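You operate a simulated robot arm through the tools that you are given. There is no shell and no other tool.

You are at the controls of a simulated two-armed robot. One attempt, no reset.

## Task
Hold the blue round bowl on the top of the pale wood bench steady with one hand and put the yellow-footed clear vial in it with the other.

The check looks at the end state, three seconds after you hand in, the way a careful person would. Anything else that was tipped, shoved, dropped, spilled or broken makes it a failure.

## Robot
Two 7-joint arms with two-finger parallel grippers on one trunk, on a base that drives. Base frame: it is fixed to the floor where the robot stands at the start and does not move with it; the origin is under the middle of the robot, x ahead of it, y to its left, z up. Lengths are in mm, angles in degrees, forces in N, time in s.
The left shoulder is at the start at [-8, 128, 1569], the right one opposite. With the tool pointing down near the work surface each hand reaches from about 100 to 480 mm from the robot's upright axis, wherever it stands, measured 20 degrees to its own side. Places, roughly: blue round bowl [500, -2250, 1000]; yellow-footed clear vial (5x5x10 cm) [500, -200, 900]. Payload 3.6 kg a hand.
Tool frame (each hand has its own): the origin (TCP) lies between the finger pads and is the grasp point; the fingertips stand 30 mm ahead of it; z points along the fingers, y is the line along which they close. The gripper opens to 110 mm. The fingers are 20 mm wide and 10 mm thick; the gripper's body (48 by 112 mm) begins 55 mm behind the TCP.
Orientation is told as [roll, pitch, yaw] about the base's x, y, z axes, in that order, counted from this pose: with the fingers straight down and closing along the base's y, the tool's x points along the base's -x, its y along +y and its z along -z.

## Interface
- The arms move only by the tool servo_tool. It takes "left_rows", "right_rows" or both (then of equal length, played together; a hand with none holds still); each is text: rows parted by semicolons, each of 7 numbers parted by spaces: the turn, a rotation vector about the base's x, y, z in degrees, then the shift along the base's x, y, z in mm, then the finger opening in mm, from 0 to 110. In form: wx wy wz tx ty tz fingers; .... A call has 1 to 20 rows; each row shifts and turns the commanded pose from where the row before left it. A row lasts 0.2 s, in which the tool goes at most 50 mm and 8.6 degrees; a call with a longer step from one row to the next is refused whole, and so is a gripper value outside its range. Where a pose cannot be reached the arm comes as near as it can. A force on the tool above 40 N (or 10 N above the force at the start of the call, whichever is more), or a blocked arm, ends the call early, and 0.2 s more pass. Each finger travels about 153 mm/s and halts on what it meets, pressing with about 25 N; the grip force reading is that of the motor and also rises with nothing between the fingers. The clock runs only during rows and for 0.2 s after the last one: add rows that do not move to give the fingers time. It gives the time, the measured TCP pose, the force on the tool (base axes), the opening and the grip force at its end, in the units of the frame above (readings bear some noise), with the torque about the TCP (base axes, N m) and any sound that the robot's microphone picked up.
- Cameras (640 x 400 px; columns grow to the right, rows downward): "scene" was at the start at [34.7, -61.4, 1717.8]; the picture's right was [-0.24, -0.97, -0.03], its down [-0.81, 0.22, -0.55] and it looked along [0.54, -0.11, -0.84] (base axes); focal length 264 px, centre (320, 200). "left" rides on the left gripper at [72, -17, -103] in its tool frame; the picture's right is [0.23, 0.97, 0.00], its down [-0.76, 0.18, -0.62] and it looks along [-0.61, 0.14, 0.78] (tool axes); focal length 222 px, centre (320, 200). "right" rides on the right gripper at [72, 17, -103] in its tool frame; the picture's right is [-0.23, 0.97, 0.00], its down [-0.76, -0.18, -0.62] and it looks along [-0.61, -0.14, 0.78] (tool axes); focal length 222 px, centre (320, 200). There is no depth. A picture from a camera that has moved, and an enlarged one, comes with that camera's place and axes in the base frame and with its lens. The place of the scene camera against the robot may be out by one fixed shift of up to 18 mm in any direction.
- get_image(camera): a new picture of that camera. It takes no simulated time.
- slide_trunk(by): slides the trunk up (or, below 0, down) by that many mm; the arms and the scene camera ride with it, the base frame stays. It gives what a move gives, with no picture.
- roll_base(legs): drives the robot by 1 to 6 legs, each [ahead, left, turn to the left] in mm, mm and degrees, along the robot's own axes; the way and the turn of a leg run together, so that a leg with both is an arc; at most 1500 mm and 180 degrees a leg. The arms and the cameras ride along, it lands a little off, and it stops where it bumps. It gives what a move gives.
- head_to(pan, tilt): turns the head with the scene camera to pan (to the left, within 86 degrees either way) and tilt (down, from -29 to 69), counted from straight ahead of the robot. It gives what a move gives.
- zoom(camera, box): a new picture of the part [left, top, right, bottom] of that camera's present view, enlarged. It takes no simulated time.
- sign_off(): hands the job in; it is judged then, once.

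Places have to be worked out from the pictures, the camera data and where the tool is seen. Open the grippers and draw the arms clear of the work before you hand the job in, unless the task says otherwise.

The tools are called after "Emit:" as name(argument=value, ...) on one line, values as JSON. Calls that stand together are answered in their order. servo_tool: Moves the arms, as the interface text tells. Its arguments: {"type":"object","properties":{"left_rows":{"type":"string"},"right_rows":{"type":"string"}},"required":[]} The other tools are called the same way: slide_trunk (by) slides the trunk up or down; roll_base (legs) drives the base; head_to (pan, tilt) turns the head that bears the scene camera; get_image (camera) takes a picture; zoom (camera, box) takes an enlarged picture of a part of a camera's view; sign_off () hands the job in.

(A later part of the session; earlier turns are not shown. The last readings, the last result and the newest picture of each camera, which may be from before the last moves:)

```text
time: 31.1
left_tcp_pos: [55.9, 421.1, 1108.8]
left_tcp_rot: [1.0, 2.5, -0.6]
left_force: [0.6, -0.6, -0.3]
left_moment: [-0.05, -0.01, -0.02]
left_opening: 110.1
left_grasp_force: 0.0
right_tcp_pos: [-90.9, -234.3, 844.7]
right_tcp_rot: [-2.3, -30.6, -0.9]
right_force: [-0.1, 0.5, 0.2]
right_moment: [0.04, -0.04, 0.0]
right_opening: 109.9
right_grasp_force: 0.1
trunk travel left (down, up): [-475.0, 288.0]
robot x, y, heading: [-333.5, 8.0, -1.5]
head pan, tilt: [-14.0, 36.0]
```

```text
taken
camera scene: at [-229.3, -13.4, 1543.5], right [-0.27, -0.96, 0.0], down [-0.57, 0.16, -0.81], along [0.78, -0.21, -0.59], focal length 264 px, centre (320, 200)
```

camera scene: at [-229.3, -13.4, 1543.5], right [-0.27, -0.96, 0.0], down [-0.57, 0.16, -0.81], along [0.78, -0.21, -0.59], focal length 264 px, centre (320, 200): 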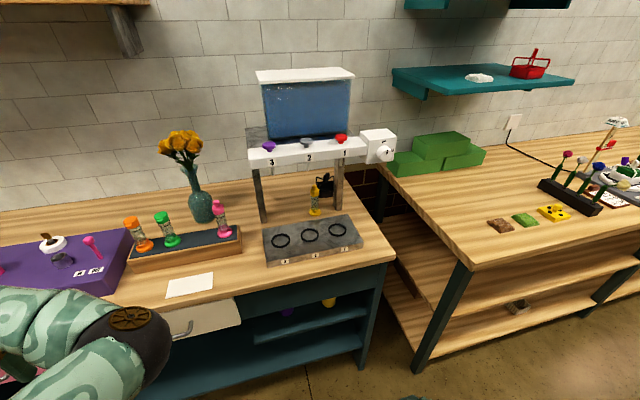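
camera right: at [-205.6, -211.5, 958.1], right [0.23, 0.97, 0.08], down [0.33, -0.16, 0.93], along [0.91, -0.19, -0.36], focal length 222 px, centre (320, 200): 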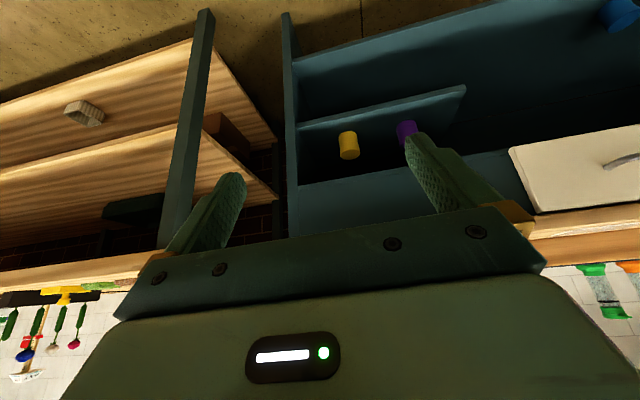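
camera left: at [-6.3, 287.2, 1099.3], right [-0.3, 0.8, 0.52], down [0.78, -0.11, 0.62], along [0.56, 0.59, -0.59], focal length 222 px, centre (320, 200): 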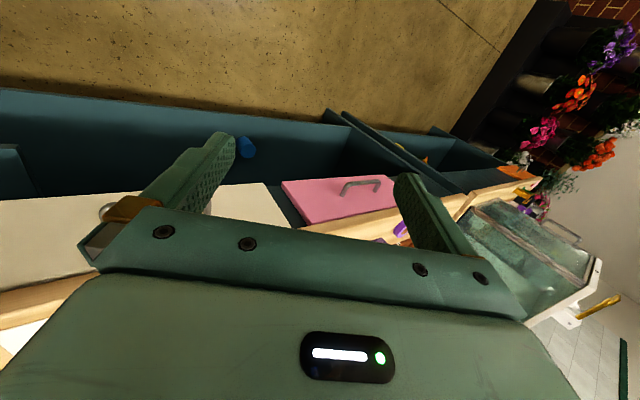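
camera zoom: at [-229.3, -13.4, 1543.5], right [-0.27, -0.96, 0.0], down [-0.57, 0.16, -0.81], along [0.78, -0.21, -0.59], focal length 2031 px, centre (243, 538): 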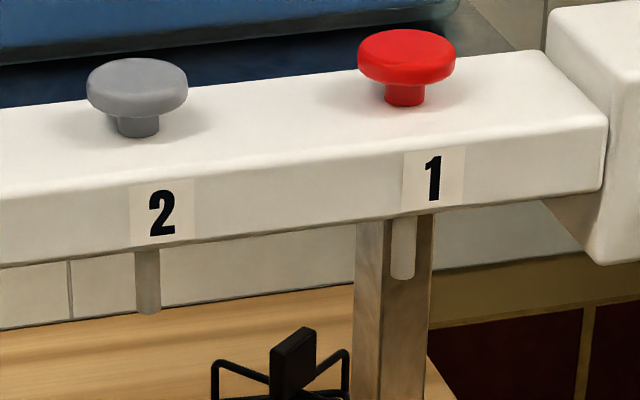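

The vial foot is at about (536, -203, 902), tube about 31 mm wide from z 925 to 980, cap up to about 1025; the right leg of the machine spans y -277 to -305, so I must not open too wide. I raise the right hand in free space and pitch it to -50 with the fingers at 75.

Emit:
servo_tool(right_rows="0 0 0 0 0 22 75; 0 0 0 0 0 22 75; 0 -4 0 0 0 22 75; 0 -4 0 0 0 22 75; 0 -4 0 0 0 22 75; 0 -4 0 0 0 22 75; 0 -4 0 0 0 22 75; 0 0 0 0 0 0 75")

Emit:
head_to(pan=-40, tilt=60)

Emit:
get_image(camera="scene")

```text
time: 33.0
left_tcp_pos: [57.1, 421.3, 1109.1]
left_tcp_rot: [1.0, 2.5, -0.6]
left_force: [0.0, -0.8, 0.4]
left_moment: [0.06, -0.02, 0.01]
left_opening: 110.1
left_grasp_force: 0.0
right_tcp_pos: [-90.9, -233.8, 998.2]
right_tcp_rot: [-1.7, -50.5, -1.4]
right_force: [0.5, 0.0, 0.5]
right_moment: [0.01, -0.01, 0.02]
right_opening: 75.1
right_grasp_force: 0.1
trunk travel left (down, up): [-475.0, 288.0]
robot x, y, heading: [-332.4, 7.3, -1.3]
head pan, tilt: [-14.0, 36.0]
```

```text
time: 33.9
left_tcp_pos: [57.0, 421.7, 1109.1]
left_tcp_rot: [0.8, 2.5, -0.6]
left_force: [0.0, 0.2, -0.4]
left_moment: [0.01, -0.01, 0.04]
left_opening: 110.1
left_grasp_force: 0.0
right_tcp_pos: [-91.2, -234.6, 996.6]
right_tcp_rot: [-1.7, -50.4, -1.4]
right_force: [-0.9, -0.3, 0.8]
right_moment: [0.0, 0.04, -0.03]
right_opening: 75.1
right_grasp_force: 0.0
trunk travel left (down, up): [-475.0, 288.0]
robot x, y, heading: [-337.5, 5.7, -1.5]
head pan, tilt: [-40.0, 60.0]
```

```text
taken
camera scene: at [-263.6, -34.3, 1510.8], right [-0.66, -0.75, 0.0], down [-0.65, 0.57, -0.5], along [0.38, -0.33, -0.87], focal length 264 px, centre (320, 200)
```

scene: 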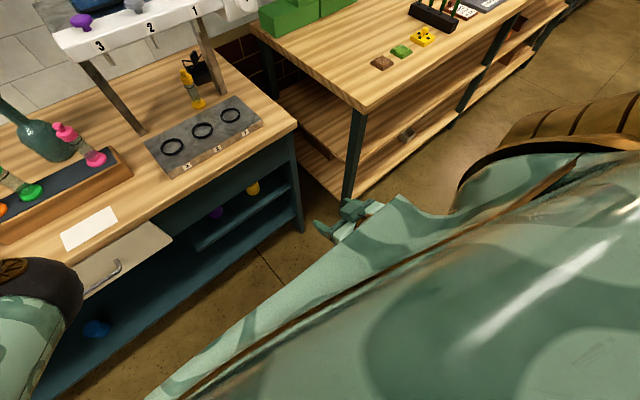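

The right hand is at (-91, -234, 997), pitched -50, and nothing is near it. I drive forward 250 mm so the vial comes in reach.

Emit:
roll_base(legs=[[250, 0, 0]])

Emit:
head_to(pan=-22, tilt=45)

Emit:
get_image(camera="scene")

Emit:
get_image(camera="right")

```text
time: 35.7
left_tcp_pos: [309.9, 415.7, 1108.6]
left_tcp_rot: [0.9, 2.4, -0.8]
left_force: [0.4, -0.9, -0.1]
left_moment: [-0.03, 0.01, -0.04]
left_opening: 110.1
left_grasp_force: 0.0
right_tcp_pos: [161.5, -240.5, 995.9]
right_tcp_rot: [-1.7, -50.4, -1.4]
right_force: [-0.1, 0.5, -0.2]
right_moment: [0.0, -0.02, -0.01]
right_opening: 75.2
right_grasp_force: 0.0
trunk travel left (down, up): [-475.0, 288.0]
robot x, y, heading: [-78.7, -0.6, -1.6]
head pan, tilt: [-40.0, 60.0]
```

```text
time: 36.5
left_tcp_pos: [308.4, 414.1, 1108.9]
left_tcp_rot: [0.9, 2.5, -0.7]
left_force: [-0.1, 0.1, 0.0]
left_moment: [0.0, 0.03, 0.03]
left_opening: 110.1
left_grasp_force: 0.0
right_tcp_pos: [160.4, -240.1, 996.1]
right_tcp_rot: [-1.7, -50.5, -1.5]
right_force: [-0.1, 0.0, 0.3]
right_moment: [-0.03, -0.03, -0.01]
right_opening: 75.1
right_grasp_force: 0.0
trunk travel left (down, up): [-475.0, 288.0]
robot x, y, heading: [-81.6, -0.2, -1.5]
head pan, tilt: [-22.0, 45.0]
```

```text
taken
camera scene: at [12.7, -29.3, 1530.2], right [-0.4, -0.92, 0.0], down [-0.65, 0.28, -0.71], along [0.65, -0.28, -0.71], focal length 264 px, centre (320, 200)
```

scene: 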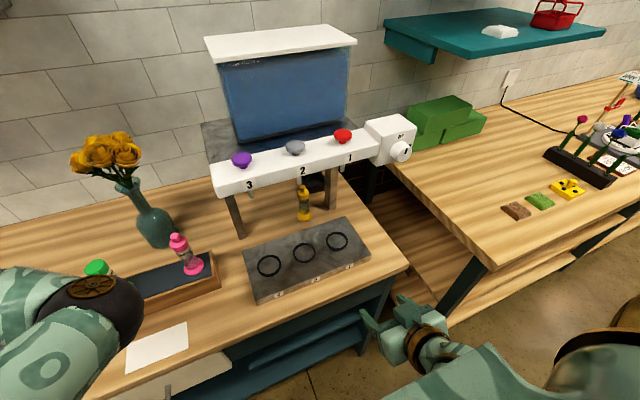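

```text
taken
camera right: at [34.5, -217.8, 1007.0], right [0.19, 0.97, 0.16], down [0.0, -0.16, 0.99], along [0.98, -0.19, -0.03], focal length 222 px, centre (320, 200)
```

right: 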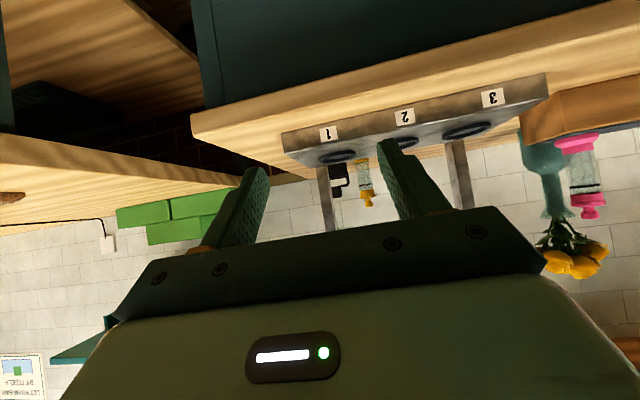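

The wrist camera puts the tube at about y -208, z 953 at x 537 with the knob top at about 1022. I bring the right hand forward to x≈410, staying above the plate and under the panel, then check clearance.

Emit:
servo_tool(right_rows="0 0 0 25 3.2 -1 75; 0 0 0 25 3.2 -1 75; 0 0 0 25 3.2 -1 75; 0 0 0 25 3.2 -1 75; 0 0 0 25 3.2 -1 75; 0 0 0 25 3.2 -1 75; 0 0 0 25 3.2 -1 75; 0 0 0 25 3.2 -1 75; 0 0 0 20 3.2 -1 75; 0 0 0 0 0 0 75")

Emit:
get_image(camera="right")

Emit:
get_image(camera="scene")

```text
time: 38.9
left_tcp_pos: [309.1, 414.7, 1107.5]
left_tcp_rot: [1.0, 2.5, -0.7]
left_force: [-0.5, -0.4, -0.4]
left_moment: [-0.02, 0.02, -0.02]
left_opening: 110.0
left_grasp_force: 0.0
right_tcp_pos: [376.0, -244.4, 980.5]
right_tcp_rot: [-9.9, -49.7, 5.0]
right_force: [0.0, -0.2, 0.3]
right_moment: [0.05, -0.01, -0.03]
right_opening: 74.8
right_grasp_force: 0.1
trunk travel left (down, up): [-475.0, 288.0]
robot x, y, heading: [-84.9, -0.3, -1.6]
head pan, tilt: [-22.0, 45.0]
stopped in row 10 (right hand): the arm was blocked; the commanded pose is now the measured one
```

```text
taken
camera right: at [250.2, -220.6, 991.4], right [0.19, 0.98, 0.07], down [0.01, -0.07, 1.0], along [0.98, -0.19, -0.02], focal length 222 px, centre (320, 200)
```

right: 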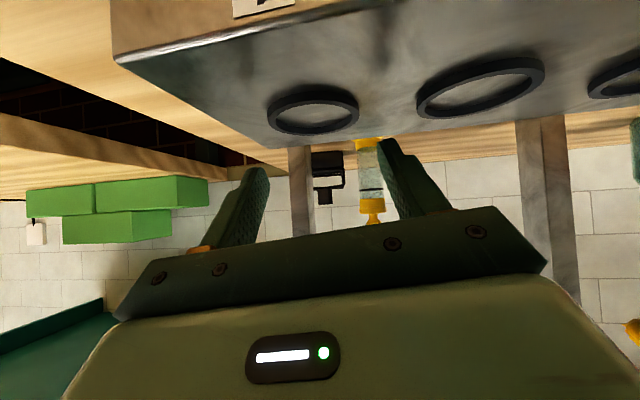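

```text
taken
camera scene: at [13.6, -29.4, 1530.2], right [-0.4, -0.92, 0.0], down [-0.65, 0.28, -0.71], along [0.65, -0.28, -0.71], focal length 264 px, centre (320, 200)
```

scene: 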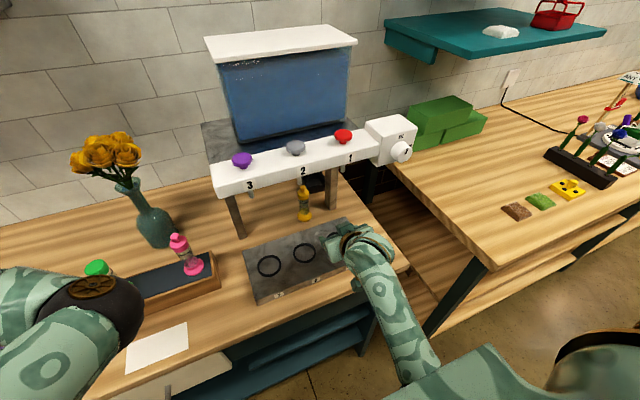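

The right arm was also blocked and pushed outward (y -244, roll -10), most likely by its bent elbow hanging low near the base. Stretching the arm should lift the elbow, so I ease the hand back a little, drive the base back 90 mm, then extend again.

Emit:
roll_base(legs=[[-90, 0, 0]])

Emit:
servo_tool(right_rows="3 0 -2 20 0 0 75; 3 0 -2 20 0 0 75; 0 0 0 0 0 0 75")

```text
time: 40.0
left_tcp_pos: [219.9, 415.7, 1109.8]
left_tcp_rot: [0.9, 2.4, -0.9]
left_force: [-0.2, -0.7, 0.0]
left_moment: [-0.01, 0.01, 0.03]
left_opening: 110.3
left_grasp_force: 0.0
right_tcp_pos: [285.0, -239.9, 982.4]
right_tcp_rot: [-9.7, -49.6, 5.0]
right_force: [0.0, -0.3, -0.6]
right_moment: [-0.02, -0.02, 0.02]
right_opening: 74.9
right_grasp_force: 0.1
trunk travel left (down, up): [-475.0, 288.0]
robot x, y, heading: [-170.8, 0.9, -1.5]
head pan, tilt: [-22.0, 45.0]
```

```text
time: 40.8
left_tcp_pos: [221.6, 417.4, 1110.1]
left_tcp_rot: [0.9, 2.5, -0.9]
left_force: [-0.3, 0.5, 0.3]
left_moment: [-0.05, 0.02, 0.03]
left_opening: 110.0
left_grasp_force: 0.0
right_tcp_pos: [321.9, -254.8, 979.3]
right_tcp_rot: [-3.4, -49.3, -3.9]
right_force: [0.0, -0.5, -0.3]
right_moment: [-0.01, 0.01, 0.02]
right_opening: 75.2
right_grasp_force: 0.1
trunk travel left (down, up): [-475.0, 288.0]
robot x, y, heading: [-166.8, 0.1, -1.4]
head pan, tilt: [-22.0, 45.0]
```

It follows now with only a small sideways drift. I continue forward to about x 400 and steer back toward y -215.

Emit:
servo_tool(right_rows="0 0 0 20 4 0 75; 0 0 0 20 4 0 75; 0 0 0 20 6 0 75; 0 0 0 20 6 0 75; 0 0 0 0 0 0 75")

Emit:
get_image(camera="right")

Emit:
get_image(camera="scene")

```text
time: 42.0
left_tcp_pos: [221.4, 415.3, 1109.3]
left_tcp_rot: [0.9, 2.5, -0.8]
left_force: [-0.2, 0.2, -0.1]
left_moment: [0.01, -0.01, 0.0]
left_opening: 109.7
left_grasp_force: 0.1
right_tcp_pos: [410.5, -221.9, 983.9]
right_tcp_rot: [-0.5, -49.8, -6.1]
right_force: [-0.2, -0.3, 1.3]
right_moment: [0.0, -0.04, 0.0]
right_opening: 75.1
right_grasp_force: 0.0
trunk travel left (down, up): [-475.0, 288.0]
robot x, y, heading: [-171.7, 3.8, -1.4]
head pan, tilt: [-22.0, 45.0]
```

```text
taken
camera right: at [286.5, -191.0, 996.9], right [0.26, 0.95, 0.17], down [0.0, -0.17, 0.98], along [0.97, -0.25, -0.04], focal length 222 px, centre (320, 200)
```

right: 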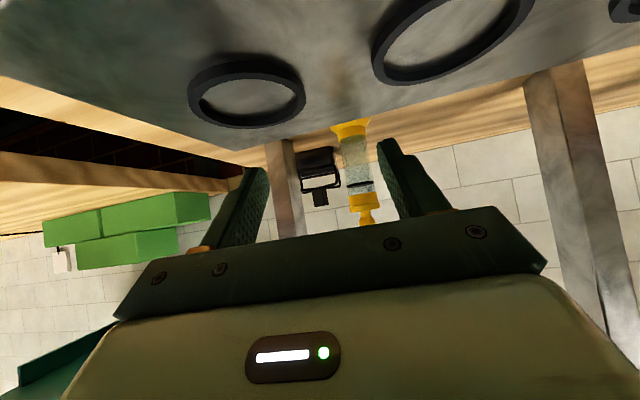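

```text
taken
camera scene: at [-76.2, -27.2, 1530.3], right [-0.4, -0.92, 0.0], down [-0.65, 0.28, -0.71], along [0.65, -0.28, -0.71], focal length 264 px, centre (320, 200)
```

scene: 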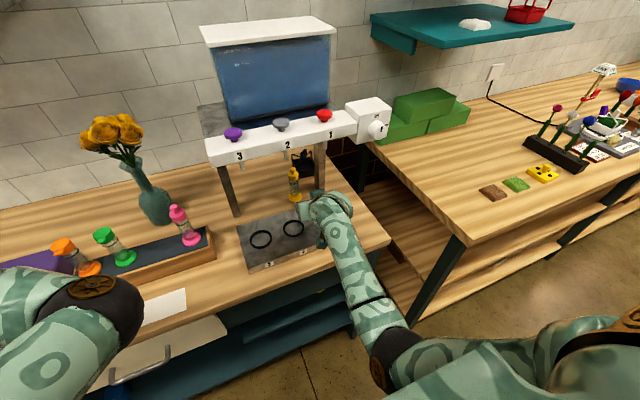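

Tracking is good: the hand is at (410, -222, 984) and the vial tube lines up at about (540, -207, 956). I go on to x≈470 while straightening yaw and centring on y -208, with the tips still short of the vial.

Emit:
servo_tool(right_rows="0 0 1.5 15 3.5 -3 75; 0 0 1.5 15 3.5 -3 75; 0 0 1.5 15 3.5 -3 75; 0 0 1.5 15 3.5 -3 75; 0 0 0 0 0 0 75")

Emit:
get_image(camera="right")

Emit:
zoom(camera="scene", box=[190, 90, 410, 290])

```text
time: 43.2
left_tcp_pos: [220.8, 415.9, 1107.5]
left_tcp_rot: [0.8, 2.5, -0.8]
left_force: [-0.7, 0.7, 0.5]
left_moment: [0.0, -0.01, -0.02]
left_opening: 109.9
left_grasp_force: 0.1
right_tcp_pos: [466.5, -207.3, 969.9]
right_tcp_rot: [-0.5, -49.6, 0.0]
right_force: [-0.2, -0.8, 0.3]
right_moment: [0.03, 0.0, 0.01]
right_opening: 75.0
right_grasp_force: 0.0
trunk travel left (down, up): [-475.0, 288.0]
robot x, y, heading: [-168.4, 0.5, -1.6]
head pan, tilt: [-22.0, 45.0]
```

```text
taken
camera right: at [340.0, -189.5, 982.7], right [0.15, 0.97, 0.17], down [0.02, -0.17, 0.98], along [0.99, -0.15, -0.04], focal length 222 px, centre (320, 200)
```

right: 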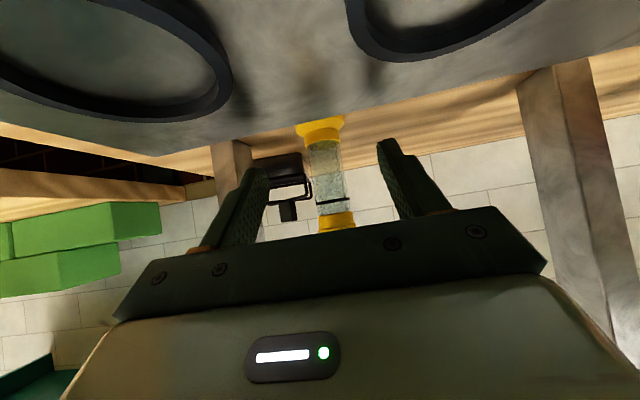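

```text
2.00 times, centred on (300, 190) of scene
camera zoom: at [-75.9, -26.9, 1530.2], right [-0.4, -0.92, 0.0], down [-0.65, 0.28, -0.71], along [0.65, -0.28, -0.71], focal length 528 px, centre (360, 220)
```

zoom: 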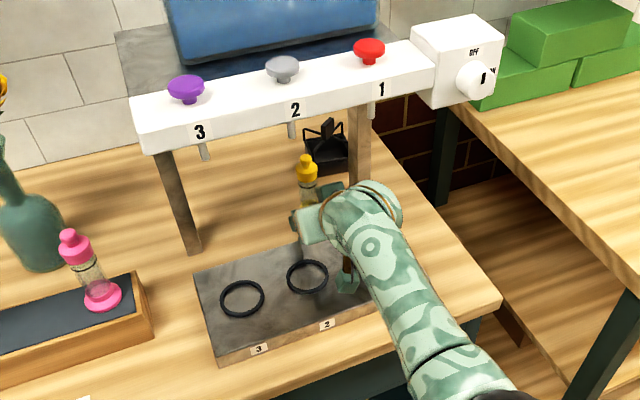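

The vial is now measured at about (538, -209), between the fingers' planes, and the hand is well below the panel. I advance to (538, -209, 960) with the fingers at 75.

Emit:
servo_tool(right_rows="0 0 0 14 -0.3 -2 75; 0 0 0 14 -0.3 -2 75; 0 0 0 14 -0.3 -2 75; 0 0 0 14 -0.3 -2 75; 0 0 0 14 -0.3 -2 75; 0 0 0 0 0 0 75")

Emit:
get_image(camera="right")

Emit:
zoom(camera="scene", box=[240, 130, 400, 260])

```text
time: 44.6
left_tcp_pos: [221.1, 415.9, 1107.5]
left_tcp_rot: [0.9, 2.5, -0.8]
left_force: [-0.4, -0.5, -0.4]
left_moment: [0.02, -0.02, 0.04]
left_opening: 110.1
left_grasp_force: 0.1
right_tcp_pos: [534.1, -213.3, 959.7]
right_tcp_rot: [-0.4, -49.7, -0.2]
right_force: [0.4, 0.5, 0.2]
right_moment: [0.0, 0.03, 0.0]
right_opening: 74.9
right_grasp_force: 0.0
right hand out of reach, approached as far as the arm can: row 5
trunk travel left (down, up): [-475.0, 288.0]
robot x, y, heading: [-169.8, 3.2, -1.4]
head pan, tilt: [-22.0, 45.0]
```

```text
taken
camera right: at [408.1, -195.3, 972.9], right [0.15, 0.97, 0.17], down [0.02, -0.17, 0.98], along [0.99, -0.15, -0.04], focal length 222 px, centre (320, 200)
```

right: 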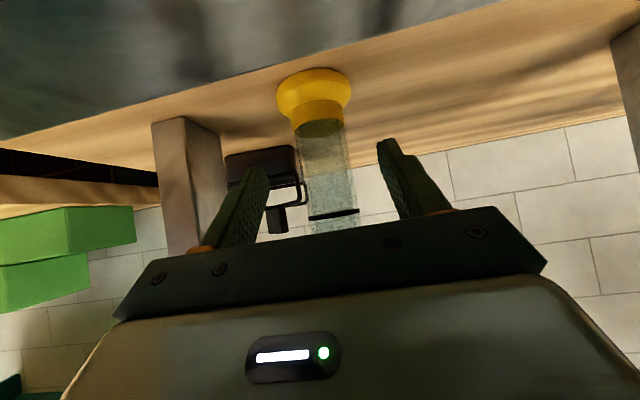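

```text
3.08 times, centred on (320, 195) of scene
camera zoom: at [-75.8, -26.9, 1530.2], right [-0.4, -0.92, 0.0], down [-0.65, 0.28, -0.71], along [0.65, -0.28, -0.71], focal length 812 px, centre (320, 215)
```

zoom: 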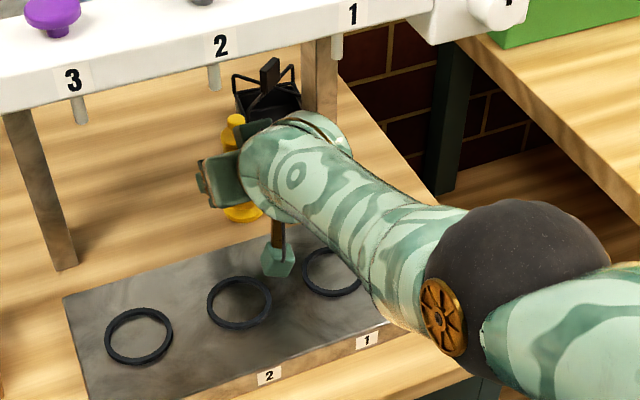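

The fingers straddle the tube evenly in the wrist view, with the vial's axis a few mm ahead of the TCP, inside the pads. I close gradually on the tube.

Emit:
servo_tool(right_rows="0 0 0 0 0 0 60; 0 0 0 0 0 0 48; 0 0 0 0 0 0 40; 0 0 0 0 0 0 34; 0 0 0 0 0 0 28; 0 0 0 0 0 0 20; 0 0 0 0 0 0 15; 0 0 0 0 0 0 15; 0 0 0 0 0 0 15")

Emit:
get_image(camera="right")

Emit:
zoom(camera="scene", box=[240, 130, 400, 260])

```text
time: 46.6
left_tcp_pos: [221.7, 416.4, 1109.0]
left_tcp_rot: [0.9, 2.6, -0.9]
left_force: [0.4, 0.3, 0.7]
left_moment: [-0.01, 0.0, 0.0]
left_opening: 109.8
left_grasp_force: 0.1
right_tcp_pos: [534.2, -213.9, 960.4]
right_tcp_rot: [-0.5, -49.6, 0.0]
right_force: [0.6, 2.7, 2.0]
right_moment: [0.22, -0.04, -0.03]
right_opening: 30.5
right_grasp_force: 25.1
trunk travel left (down, up): [-475.0, 288.0]
robot x, y, heading: [-173.1, 0.2, -1.7]
head pan, tilt: [-22.0, 45.0]
```

```text
taken
camera right: at [408.2, -194.9, 972.7], right [0.15, 0.97, 0.17], down [0.02, -0.17, 0.98], along [0.99, -0.15, -0.04], focal length 222 px, centre (320, 200)
```

right: 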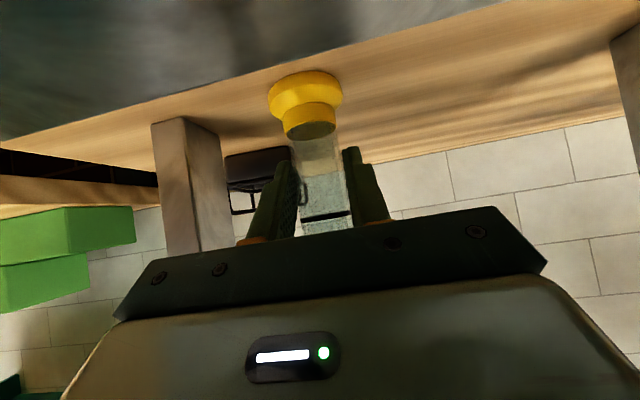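

```text
3.08 times, centred on (320, 195) of scene
camera zoom: at [-75.6, -26.6, 1530.2], right [-0.4, -0.92, 0.0], down [-0.65, 0.28, -0.71], along [0.65, -0.28, -0.71], focal length 812 px, centre (320, 215)
```

zoom: 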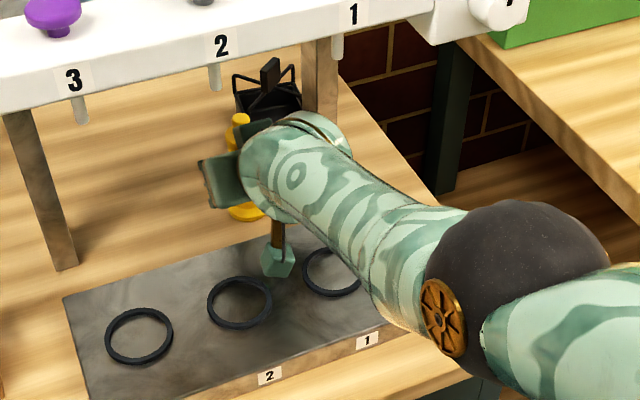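

The grip holds at 30.5 mm with 25 N on the tube. I lift straight up 50 mm to clear the plate and its rings.

Emit:
servo_tool(right_rows="0 0 0 0 0 5 15; 0 0 0 0 0 10 15; 0 0 0 0 0 12 15; 0 0 0 0 0 12 15; 0 0 0 0 0 12 15; 0 0 0 0 0 0 15")

Emit:
get_image(camera="right")

Emit:
zoom(camera="scene", box=[240, 130, 400, 260])

```text
time: 48.0
left_tcp_pos: [221.9, 416.6, 1108.1]
left_tcp_rot: [0.9, 2.6, -0.8]
left_force: [0.1, -0.4, 0.4]
left_moment: [0.0, -0.01, -0.02]
left_opening: 109.9
left_grasp_force: 0.0
right_tcp_pos: [535.6, -211.1, 1010.3]
right_tcp_rot: [-0.4, -49.6, -0.2]
right_force: [-0.4, 0.9, -4.4]
right_moment: [0.02, 0.01, 0.02]
right_opening: 30.8
right_grasp_force: 24.8
trunk travel left (down, up): [-475.0, 288.0]
robot x, y, heading: [-170.4, 2.8, -1.7]
head pan, tilt: [-22.0, 45.0]
```

```text
taken
camera right: at [409.1, -193.0, 1023.3], right [0.16, 0.97, 0.17], down [0.02, -0.17, 0.98], along [0.99, -0.15, -0.04], focal length 222 px, centre (320, 200)
```

right: 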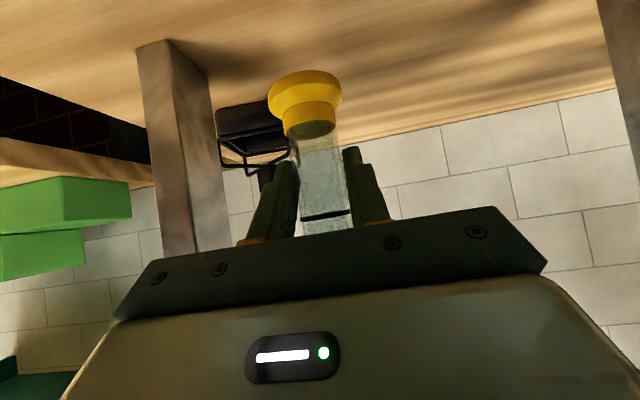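

```text
3.08 times, centred on (320, 195) of scene
camera zoom: at [-74.8, -27.1, 1530.1], right [-0.4, -0.92, 0.0], down [-0.65, 0.28, -0.71], along [0.65, -0.28, -0.71], focal length 812 px, centre (320, 215)
```

zoom: 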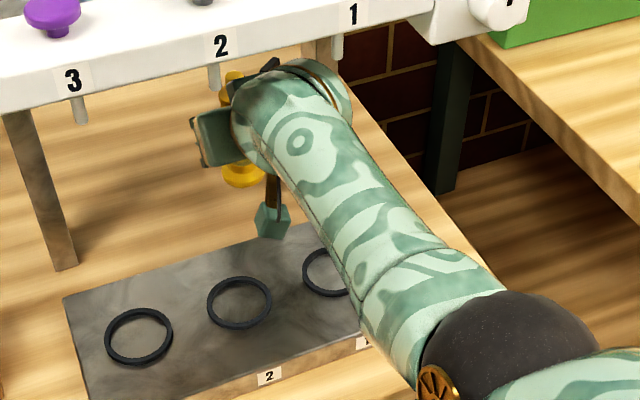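

The vial is lifted cleanly (about 4.4 N of weight), its foot about 10 mm above the rings, and the hand is under the panel. I back the base straight out, which keeps the arm stretched.

Emit:
roll_base(legs=[[-150, 0, 0], [-200, 0, 0]])

Emit:
get_image(camera="scene")

Emit:
get_image(camera="right")

```text
time: 50.5
left_tcp_pos: [-125.4, 425.9, 1108.6]
left_tcp_rot: [0.9, 2.4, -0.9]
left_force: [-0.2, 0.2, 0.8]
left_moment: [-0.01, -0.01, -0.02]
left_opening: 110.0
left_grasp_force: 0.0
right_tcp_pos: [186.8, -200.4, 1010.5]
right_tcp_rot: [-0.4, -49.6, -0.2]
right_force: [0.3, -0.3, -3.4]
right_moment: [-0.02, -0.03, -0.01]
right_opening: 30.3
right_grasp_force: 25.2
trunk travel left (down, up): [-475.0, 288.0]
robot x, y, heading: [-518.8, 10.7, -1.6]
head pan, tilt: [-22.0, 45.0]
```

```text
taken
camera scene: at [-424.1, -16.9, 1530.3], right [-0.4, -0.92, 0.0], down [-0.65, 0.28, -0.71], along [0.65, -0.28, -0.71], focal length 264 px, centre (320, 200)
```

scene: 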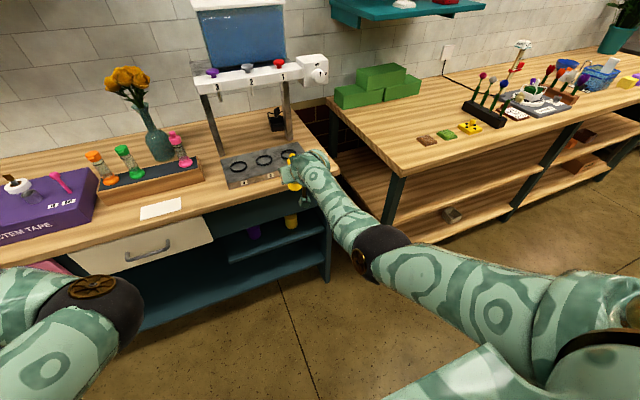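

```text
taken
camera right: at [60.3, -183.8, 1024.2], right [0.16, 0.97, 0.17], down [0.02, -0.17, 0.98], along [0.99, -0.15, -0.04], focal length 222 px, centre (320, 200)
```

right: 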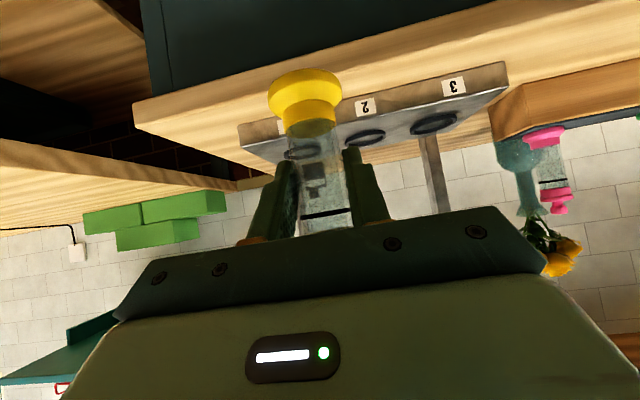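

The vial is out and clear of the bench. Before driving sideways I look right along the aisle for obstacles and to measure the other bench's edge.

Emit:
head_to(pan=-70, tilt=40)

Emit:
get_image(camera="scene")

Emit:
head_to(pan=-86, tilt=25)

Emit:
get_image(camera="scene")

```text
time: 51.7
left_tcp_pos: [-126.1, 425.1, 1108.1]
left_tcp_rot: [0.9, 2.6, -1.0]
left_force: [0.0, -0.5, 0.8]
left_moment: [0.0, 0.0, -0.03]
left_opening: 110.3
left_grasp_force: 0.2
right_tcp_pos: [188.1, -201.0, 1009.9]
right_tcp_rot: [-0.5, -49.6, -0.3]
right_force: [-0.8, 0.2, -3.9]
right_moment: [0.02, 0.04, -0.02]
right_opening: 30.7
right_grasp_force: 25.0
trunk travel left (down, up): [-475.0, 288.0]
robot x, y, heading: [-514.8, 12.9, -1.5]
head pan, tilt: [-70.0, 40.0]
```

```text
taken
camera scene: at [-470.0, -64.9, 1537.4], right [-0.95, -0.31, 0.0], down [-0.2, 0.61, -0.77], along [0.24, -0.73, -0.64], focal length 264 px, centre (320, 200)
```

scene: 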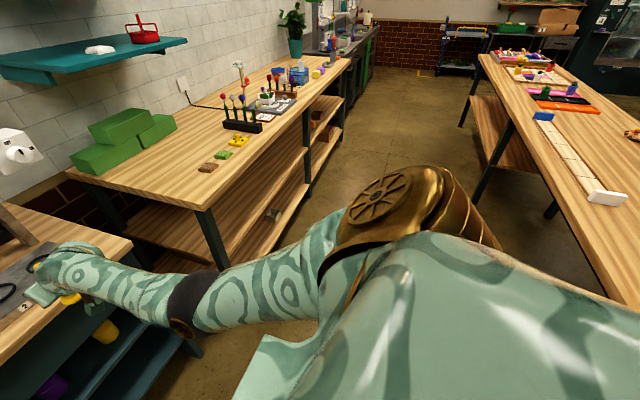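

```text
time: 52.5
left_tcp_pos: [-124.1, 425.8, 1108.9]
left_tcp_rot: [0.9, 2.5, -0.9]
left_force: [0.2, -0.4, 0.2]
left_moment: [-0.01, 0.0, 0.0]
left_opening: 109.9
left_grasp_force: 0.1
right_tcp_pos: [187.0, -202.4, 1010.0]
right_tcp_rot: [-0.5, -49.6, -0.3]
right_force: [-1.3, -0.3, -3.6]
right_moment: [0.03, 0.05, -0.02]
right_opening: 30.7
right_grasp_force: 25.0
trunk travel left (down, up): [-475.0, 288.0]
robot x, y, heading: [-513.5, 12.3, -1.7]
head pan, tilt: [-85.9, 25.0]
```

```text
taken
camera scene: at [-492.8, -76.3, 1560.7], right [-1.0, -0.04, 0.0], down [-0.02, 0.42, -0.91], along [0.04, -0.91, -0.42], focal length 264 px, centre (320, 200)
```

scene: 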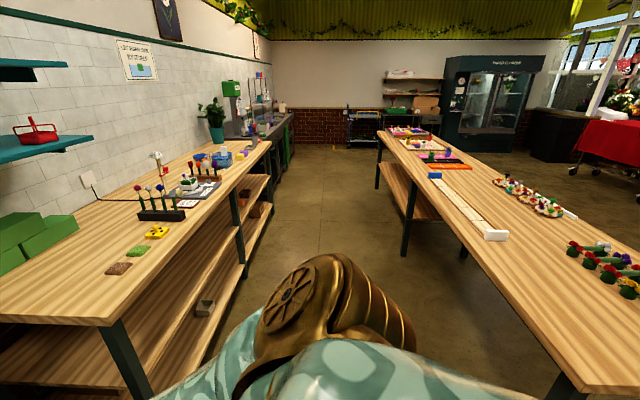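

The aisle is about 1.2 m wide: the bench edge is at x≈125–175 and the opposite table edge is near x -1070. I draw the right hand in 80 mm with the vial, then back up 100 mm and square up the heading.

Emit:
servo_tool(right_rows="0 0 0 -16 0 4 15; 0 0 0 -16 0 4 15; 0 0 0 -16 0 4 15; 0 0 0 -16 0 4 15; 0 0 0 -16 0 4 15; 0 0 0 0 0 0 15")

Emit:
roll_base(legs=[[-100, 0, 1.6]])

```text
time: 53.9
left_tcp_pos: [-124.8, 426.5, 1108.5]
left_tcp_rot: [0.8, 2.6, -0.9]
left_force: [0.0, 1.1, -0.1]
left_moment: [0.04, -0.01, 0.04]
left_opening: 110.2
left_grasp_force: 0.1
right_tcp_pos: [106.9, -202.1, 1030.4]
right_tcp_rot: [-0.6, -49.5, -0.3]
right_force: [0.1, 0.2, -3.7]
right_moment: [-0.02, -0.01, -0.02]
right_opening: 30.9
right_grasp_force: 24.9
trunk travel left (down, up): [-475.0, 288.0]
robot x, y, heading: [-517.7, 15.5, -1.8]
head pan, tilt: [-85.9, 25.0]
```

```text
time: 55.0
left_tcp_pos: [-237.5, 438.6, 1108.5]
left_tcp_rot: [0.9, 2.5, 0.6]
left_force: [0.4, -0.2, 0.4]
left_moment: [0.01, -0.05, -0.04]
left_opening: 109.9
left_grasp_force: 0.1
right_tcp_pos: [10.3, -183.7, 1030.2]
right_tcp_rot: [-0.5, -49.6, 1.3]
right_force: [-0.3, 0.4, -3.0]
right_moment: [0.01, 0.0, -0.02]
right_opening: 30.7
right_grasp_force: 24.6
trunk travel left (down, up): [-475.0, 288.0]
robot x, y, heading: [-615.2, 14.2, 0.1]
head pan, tilt: [-85.9, 25.0]
```

Heading is now 0.1 degrees and the hand sits at x≈10, clear of both bench edges. I drive 1300 mm to the right along the aisle.

Emit:
roll_base(legs=[[0, -700, 0], [0, -600, 0]])

Emit:
head_to(pan=-40, tilt=30)

Emit:
get_image(camera="scene")

```text
time: 62.0
left_tcp_pos: [-234.8, -894.1, 1109.1]
left_tcp_rot: [0.9, 2.6, 0.9]
left_force: [0.0, 0.8, -0.4]
left_moment: [-0.01, 0.05, 0.02]
left_opening: 110.2
left_grasp_force: 0.0
right_tcp_pos: [16.1, -1514.4, 1029.7]
right_tcp_rot: [-0.5, -49.5, 1.5]
right_force: [0.2, -0.9, -2.2]
right_moment: [0.01, 0.01, 0.01]
right_opening: 30.4
right_grasp_force: 25.0
trunk travel left (down, up): [-475.0, 288.0]
robot x, y, heading: [-611.5, -1319.7, -0.0]
head pan, tilt: [-85.9, 25.0]
```

```text
time: 63.1
left_tcp_pos: [-233.7, -894.0, 1108.8]
left_tcp_rot: [0.9, 2.5, 0.8]
left_force: [-0.6, -0.8, 0.5]
left_moment: [0.0, 0.01, 0.0]
left_opening: 110.0
left_grasp_force: 0.1
right_tcp_pos: [16.8, -1514.3, 1029.6]
right_tcp_rot: [-0.4, -49.6, 1.6]
right_force: [1.3, 0.0, -3.9]
right_moment: [0.01, 0.05, 0.0]
right_opening: 30.5
right_grasp_force: 24.6
trunk travel left (down, up): [-475.0, 288.0]
robot x, y, heading: [-613.9, -1317.1, -0.1]
head pan, tilt: [-40.0, 30.0]
```

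```text
taken
camera scene: at [-524.3, -1373.1, 1552.8], right [-0.64, -0.77, 0.0], down [-0.38, 0.32, -0.87], along [0.66, -0.56, -0.5], focal length 264 px, centre (320, 200)
```

scene: 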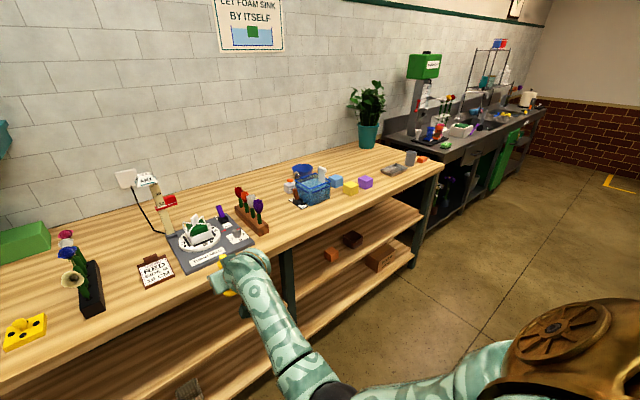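

From two views the bowl centre is at about (606, -2204, 936), on the same bench height of about 900. I zoom in on the clutter around it.

Emit:
zoom(camera="scene", box=[230, 140, 390, 240])

Emit:
zoom(camera="scene", box=[160, 170, 320, 310])

```text
4.00 times, centred on (310, 190) of scene
camera zoom: at [-524.3, -1373.1, 1552.8], right [-0.64, -0.77, 0.0], down [-0.38, 0.32, -0.87], along [0.66, -0.56, -0.5], focal length 1056 px, centre (360, 240)
```

zoom: 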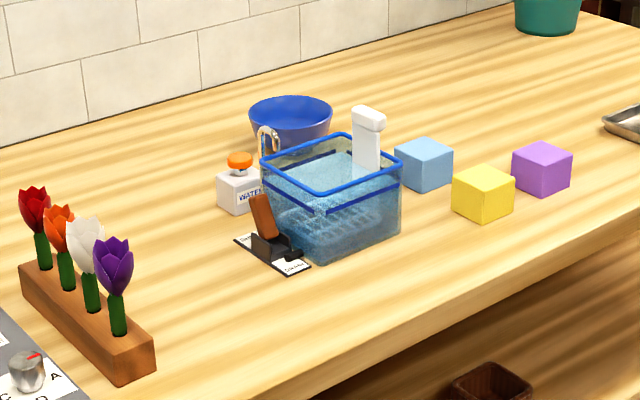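

```text
2.86 times, centred on (240, 240) of scene
camera zoom: at [-524.3, -1373.1, 1552.8], right [-0.64, -0.77, 0.0], down [-0.38, 0.32, -0.87], along [0.66, -0.56, -0.5], focal length 754 px, centre (549, 86)
```

zoom: 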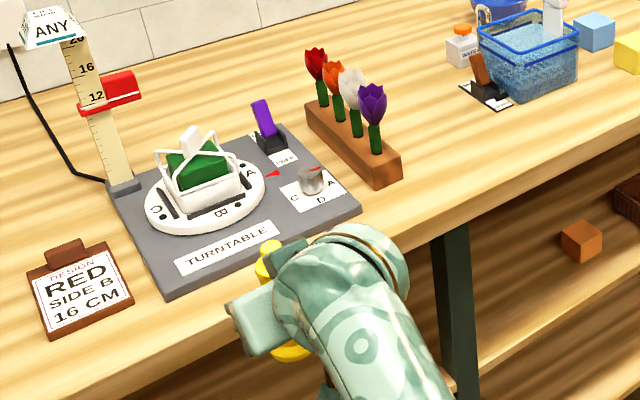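

The bowl stands behind a water tub with a siphon and dunker, with a bottle to its front-left and cubes to its right. I drive on to stand in front of it, still well back from the bench, and measure from there.

Emit:
roll_base(legs=[[0, -870, 0]])

Emit:
head_to(pan=0, tilt=30)

Emit:
get_image(camera="scene")

Emit:
get_image(camera="right")

```text
time: 67.7
left_tcp_pos: [-232.3, -1748.2, 1108.6]
left_tcp_rot: [0.8, 2.5, 0.6]
left_force: [-0.2, -0.3, 0.1]
left_moment: [-0.01, 0.02, 0.02]
left_opening: 110.1
left_grasp_force: 0.0
right_tcp_pos: [13.9, -2368.9, 1031.7]
right_tcp_rot: [-0.4, -49.6, 1.3]
right_force: [0.1, -0.1, -3.3]
right_moment: [0.0, 0.01, -0.03]
right_opening: 30.4
right_grasp_force: 24.6
trunk travel left (down, up): [-475.0, 288.0]
robot x, y, heading: [-615.7, -2175.8, -0.4]
head pan, tilt: [-40.0, 30.0]
```

```text
time: 68.7
left_tcp_pos: [-234.3, -1747.9, 1108.0]
left_tcp_rot: [0.9, 2.5, 0.6]
left_force: [-0.3, -0.1, -0.1]
left_moment: [-0.02, 0.01, 0.0]
left_opening: 110.2
left_grasp_force: 0.0
right_tcp_pos: [14.3, -2368.8, 1030.8]
right_tcp_rot: [-0.4, -49.5, 1.3]
right_force: [-0.3, 1.0, -2.3]
right_moment: [0.0, 0.03, -0.01]
right_opening: 30.3
right_grasp_force: 25.3
trunk travel left (down, up): [-475.0, 288.0]
robot x, y, heading: [-613.6, -2173.1, -0.2]
head pan, tilt: [0.0, 30.0]
```

```text
taken
camera scene: at [-504.4, -2168.2, 1552.8], right [0.0, -1.0, 0.0], down [-0.5, 0.0, -0.87], along [0.87, 0.0, -0.5], focal length 264 px, centre (320, 200)
```

scene: 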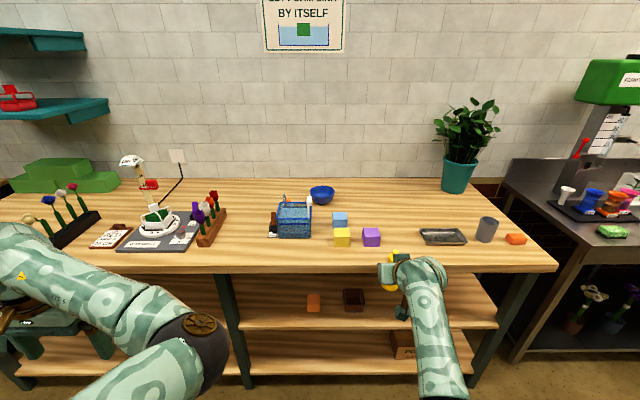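

```text
taken
camera right: at [-112.4, -2354.8, 1043.2], right [0.13, 0.98, 0.17], down [0.02, -0.17, 0.98], along [0.99, -0.13, -0.04], focal length 222 px, centre (320, 200)
```

right: 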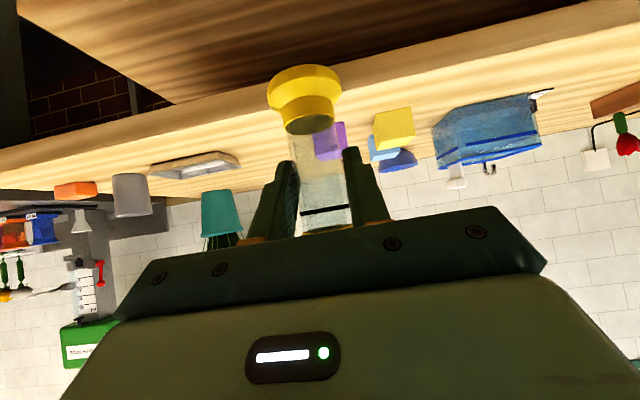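

Now I have a head-on view; I zoom in to measure the bowl and its neighbours.

Emit:
zoom(camera="scene", box=[255, 170, 395, 255])

Emit:
zoom(camera="scene", box=[265, 175, 345, 225])

```text
4.57 times, centred on (325, 212) of scene
camera zoom: at [-504.4, -2168.2, 1552.8], right [0.0, -1.0, 0.0], down [-0.5, 0.0, -0.87], along [0.87, 0.0, -0.5], focal length 1207 px, centre (297, 143)
```

zoom: 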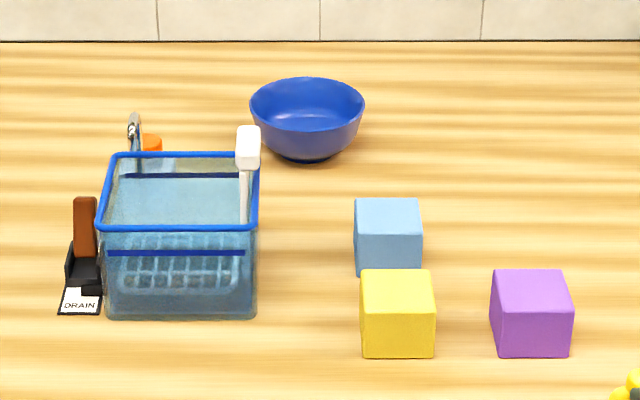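

```text
8.00 times, centred on (305, 200) of scene
camera zoom: at [-504.4, -2168.2, 1552.8], right [0.0, -1.0, 0.0], down [-0.5, 0.0, -0.87], along [0.87, 0.0, -0.5], focal length 2112 px, centre (440, 200)
```

zoom: 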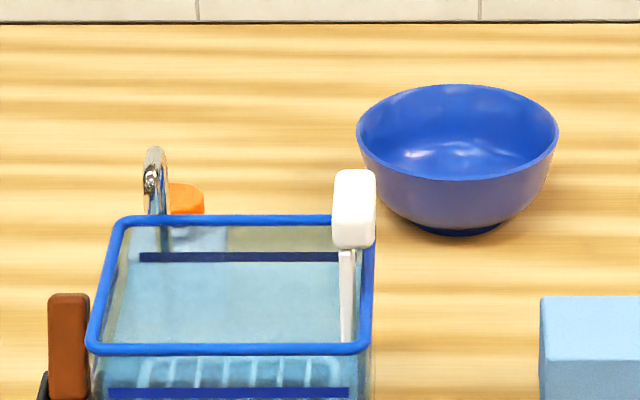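

The head-on view gives the bowl: centre about (602, -2180), rim z≈964, diameter 119, foot 53; tub x 327–446, y -2133 to -2001, z≤994 with its dunker to 1040; light-blue cube y -2220 to -2282, z≤947. With the robot still back from the bench, I bring the left hand forward and inward to stretch that arm.

Emit:
servo_tool(left_rows="0 0 0 20 -22 0 110; 0 0 0 20 -22 0 110; 0 0 0 20 -22 0 110; 0 0 0 20 -22 0 110; 0 0 0 20 -22 0 110; 0 0 0 20 -22 0 110; 0 0 0 0 0 0 110")

Emit:
get_image(camera="scene")

```text
time: 70.3
left_tcp_pos: [-113.0, -1878.6, 1109.8]
left_tcp_rot: [0.9, 2.5, 0.6]
left_force: [0.6, 0.0, 0.5]
left_moment: [-0.05, 0.04, 0.01]
left_opening: 110.0
left_grasp_force: 0.1
right_tcp_pos: [14.8, -2369.6, 1030.7]
right_tcp_rot: [-0.5, -49.5, 1.3]
right_force: [0.6, 0.2, -3.9]
right_moment: [0.02, 0.04, 0.0]
right_opening: 30.2
right_grasp_force: 24.6
trunk travel left (down, up): [-475.0, 288.0]
robot x, y, heading: [-615.0, -2170.6, -0.0]
head pan, tilt: [0.0, 30.0]
```

```text
taken
camera scene: at [-504.8, -2167.7, 1552.8], right [0.0, -1.0, 0.0], down [-0.5, 0.0, -0.87], along [0.87, 0.0, -0.5], focal length 264 px, centre (320, 200)
```

scene: 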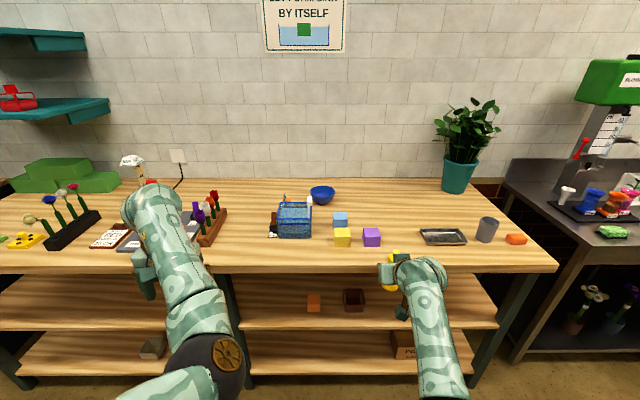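

The left arm is stretching out well. I now give the left hand its rim-holding attitude (roll -15, pitch -48) while moving it forward and inward in the free space before the bench.

Emit:
servo_tool(left_rows="-8 0 0 10 -20 0 110; -8 0 0 10 -20 0 110; 0 -8.4 0 22 -20 0 110; 0 -8.4 0 22 -20 0 110; 0 -8.4 0 22 -20 0 110; 0 -8.4 0 22 -20 0 110; 0 -8.4 0 22 -20 0 110; 0 -8.4 0 22 -20 0 110; 0 0 0 0 0 0 110")

Emit:
get_image(camera="scene")

```text
time: 72.3
left_tcp_pos: [37.1, -2043.2, 1108.4]
left_tcp_rot: [-14.8, -47.9, -0.3]
left_force: [0.5, -0.8, 0.1]
left_moment: [0.01, 0.02, -0.02]
left_opening: 110.0
left_grasp_force: 0.1
right_tcp_pos: [14.6, -2369.0, 1030.3]
right_tcp_rot: [-0.6, -49.4, 1.3]
right_force: [-0.1, -0.2, -3.9]
right_moment: [0.03, 0.01, 0.02]
right_opening: 30.6
right_grasp_force: 24.9
trunk travel left (down, up): [-475.0, 288.0]
robot x, y, heading: [-614.7, -2173.0, -0.2]
head pan, tilt: [0.0, 30.0]
```

```text
taken
camera scene: at [-504.6, -2168.1, 1552.8], right [0.0, -1.0, 0.0], down [-0.5, 0.0, -0.87], along [0.87, 0.0, -0.5], focal length 264 px, centre (320, 200)
```

scene: 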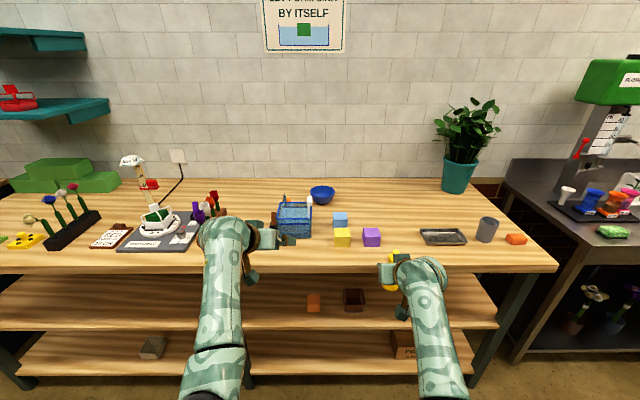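

The left hand took its attitude. Now I yaw the right hand +44 degrees (keeping the vial upright) and shift it left so its wrist stays in line with its shoulder.

Emit:
servo_tool(right_rows="0 0 7.3 0 15 4 15; 0 0 7.3 0 15 4 15; 0 0 7.3 0 15 4 15; 0 0 7.3 0 15 4 15; 0 0 7.3 0 15 4 15; 0 0 7.3 0 15 4 15; 0 0 0 0 0 0 15")

Emit:
get_image(camera="scene")

Emit:
get_image(camera="right")

Emit:
get_image(camera="left")

```text
time: 73.9
left_tcp_pos: [37.9, -2042.7, 1107.8]
left_tcp_rot: [-15.0, -47.8, -0.3]
left_force: [-0.3, -0.2, 0.5]
left_moment: [-0.02, -0.01, 0.0]
left_opening: 110.0
left_grasp_force: 0.2
right_tcp_pos: [14.5, -2279.7, 1055.5]
right_tcp_rot: [-0.4, -49.5, 45.2]
right_force: [-0.2, -0.1, -3.0]
right_moment: [0.01, -0.02, 0.0]
right_opening: 29.9
right_grasp_force: 24.9
trunk travel left (down, up): [-475.0, 288.0]
robot x, y, heading: [-612.9, -2171.9, -0.3]
head pan, tilt: [0.0, 30.0]
```

```text
taken
camera scene: at [-504.6, -2168.1, 1552.8], right [0.0, -1.0, 0.0], down [-0.5, 0.0, -0.87], along [0.87, 0.0, -0.5], focal length 264 px, centre (320, 200)
```

scene: 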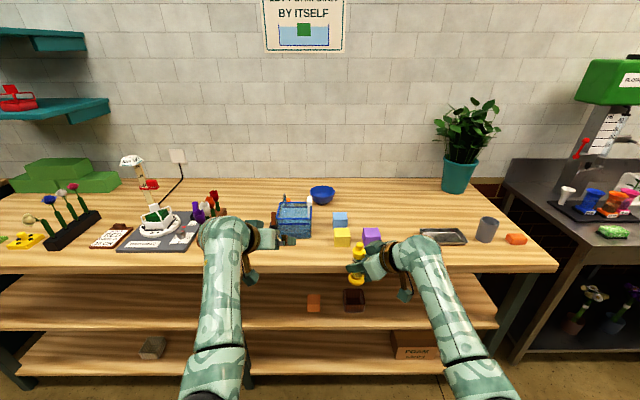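

```text
taken
camera right: at [-88.1, -2355.0, 1068.7], right [-0.58, 0.79, 0.17], down [0.14, -0.11, 0.98], along [0.8, 0.6, -0.04], focal length 222 px, centre (320, 200)
```

right: 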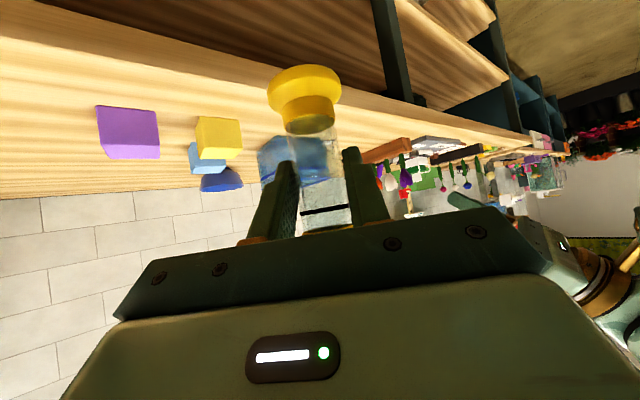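

```text
taken
camera left: at [-87.2, -2032.2, 1125.2], right [0.04, 0.94, -0.34], down [0.1, 0.33, 0.94], along [0.99, -0.07, -0.08], focal length 222 px, centre (320, 200)
```

left: 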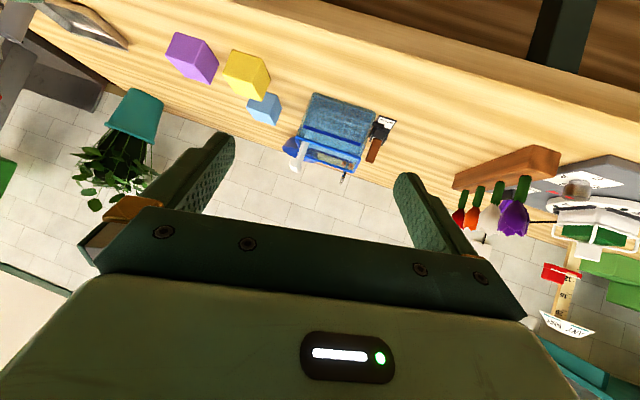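

Both hands have the right attitude and the vial is upright. I lower the trunk another 120 mm in two steps for reach, watching for a block, while everything is clear of the bench edge.

Emit:
slide_trunk(by=-60)

Emit:
slide_trunk(by=-60)

```text
time: 74.9
left_tcp_pos: [38.9, -2041.3, 1048.9]
left_tcp_rot: [-15.0, -48.0, -0.1]
left_force: [0.1, -0.2, 0.5]
left_moment: [0.01, 0.02, 0.03]
left_opening: 110.1
left_grasp_force: 0.0
right_tcp_pos: [14.4, -2279.2, 994.2]
right_tcp_rot: [-0.5, -49.6, 45.1]
right_force: [-0.2, -0.1, -4.0]
right_moment: [-0.04, 0.03, 0.02]
right_opening: 30.2
right_grasp_force: 25.0
trunk travel left (down, up): [-415.0, 348.0]
robot x, y, heading: [-616.5, -2173.0, -0.5]
head pan, tilt: [0.0, 30.0]
```

```text
time: 75.9
left_tcp_pos: [38.3, -2040.9, 990.4]
left_tcp_rot: [-15.1, -47.9, -0.2]
left_force: [-0.4, -0.4, 0.6]
left_moment: [0.02, 0.05, 0.01]
left_opening: 109.9
left_grasp_force: 0.0
right_tcp_pos: [14.0, -2279.7, 934.7]
right_tcp_rot: [-0.4, -49.7, 45.0]
right_force: [0.7, -0.8, -4.4]
right_moment: [-0.04, 0.01, -0.02]
right_opening: 30.3
right_grasp_force: 25.0
trunk travel left (down, up): [-355.0, 408.0]
robot x, y, heading: [-612.7, -2170.2, -0.1]
head pan, tilt: [0.0, 30.0]
```

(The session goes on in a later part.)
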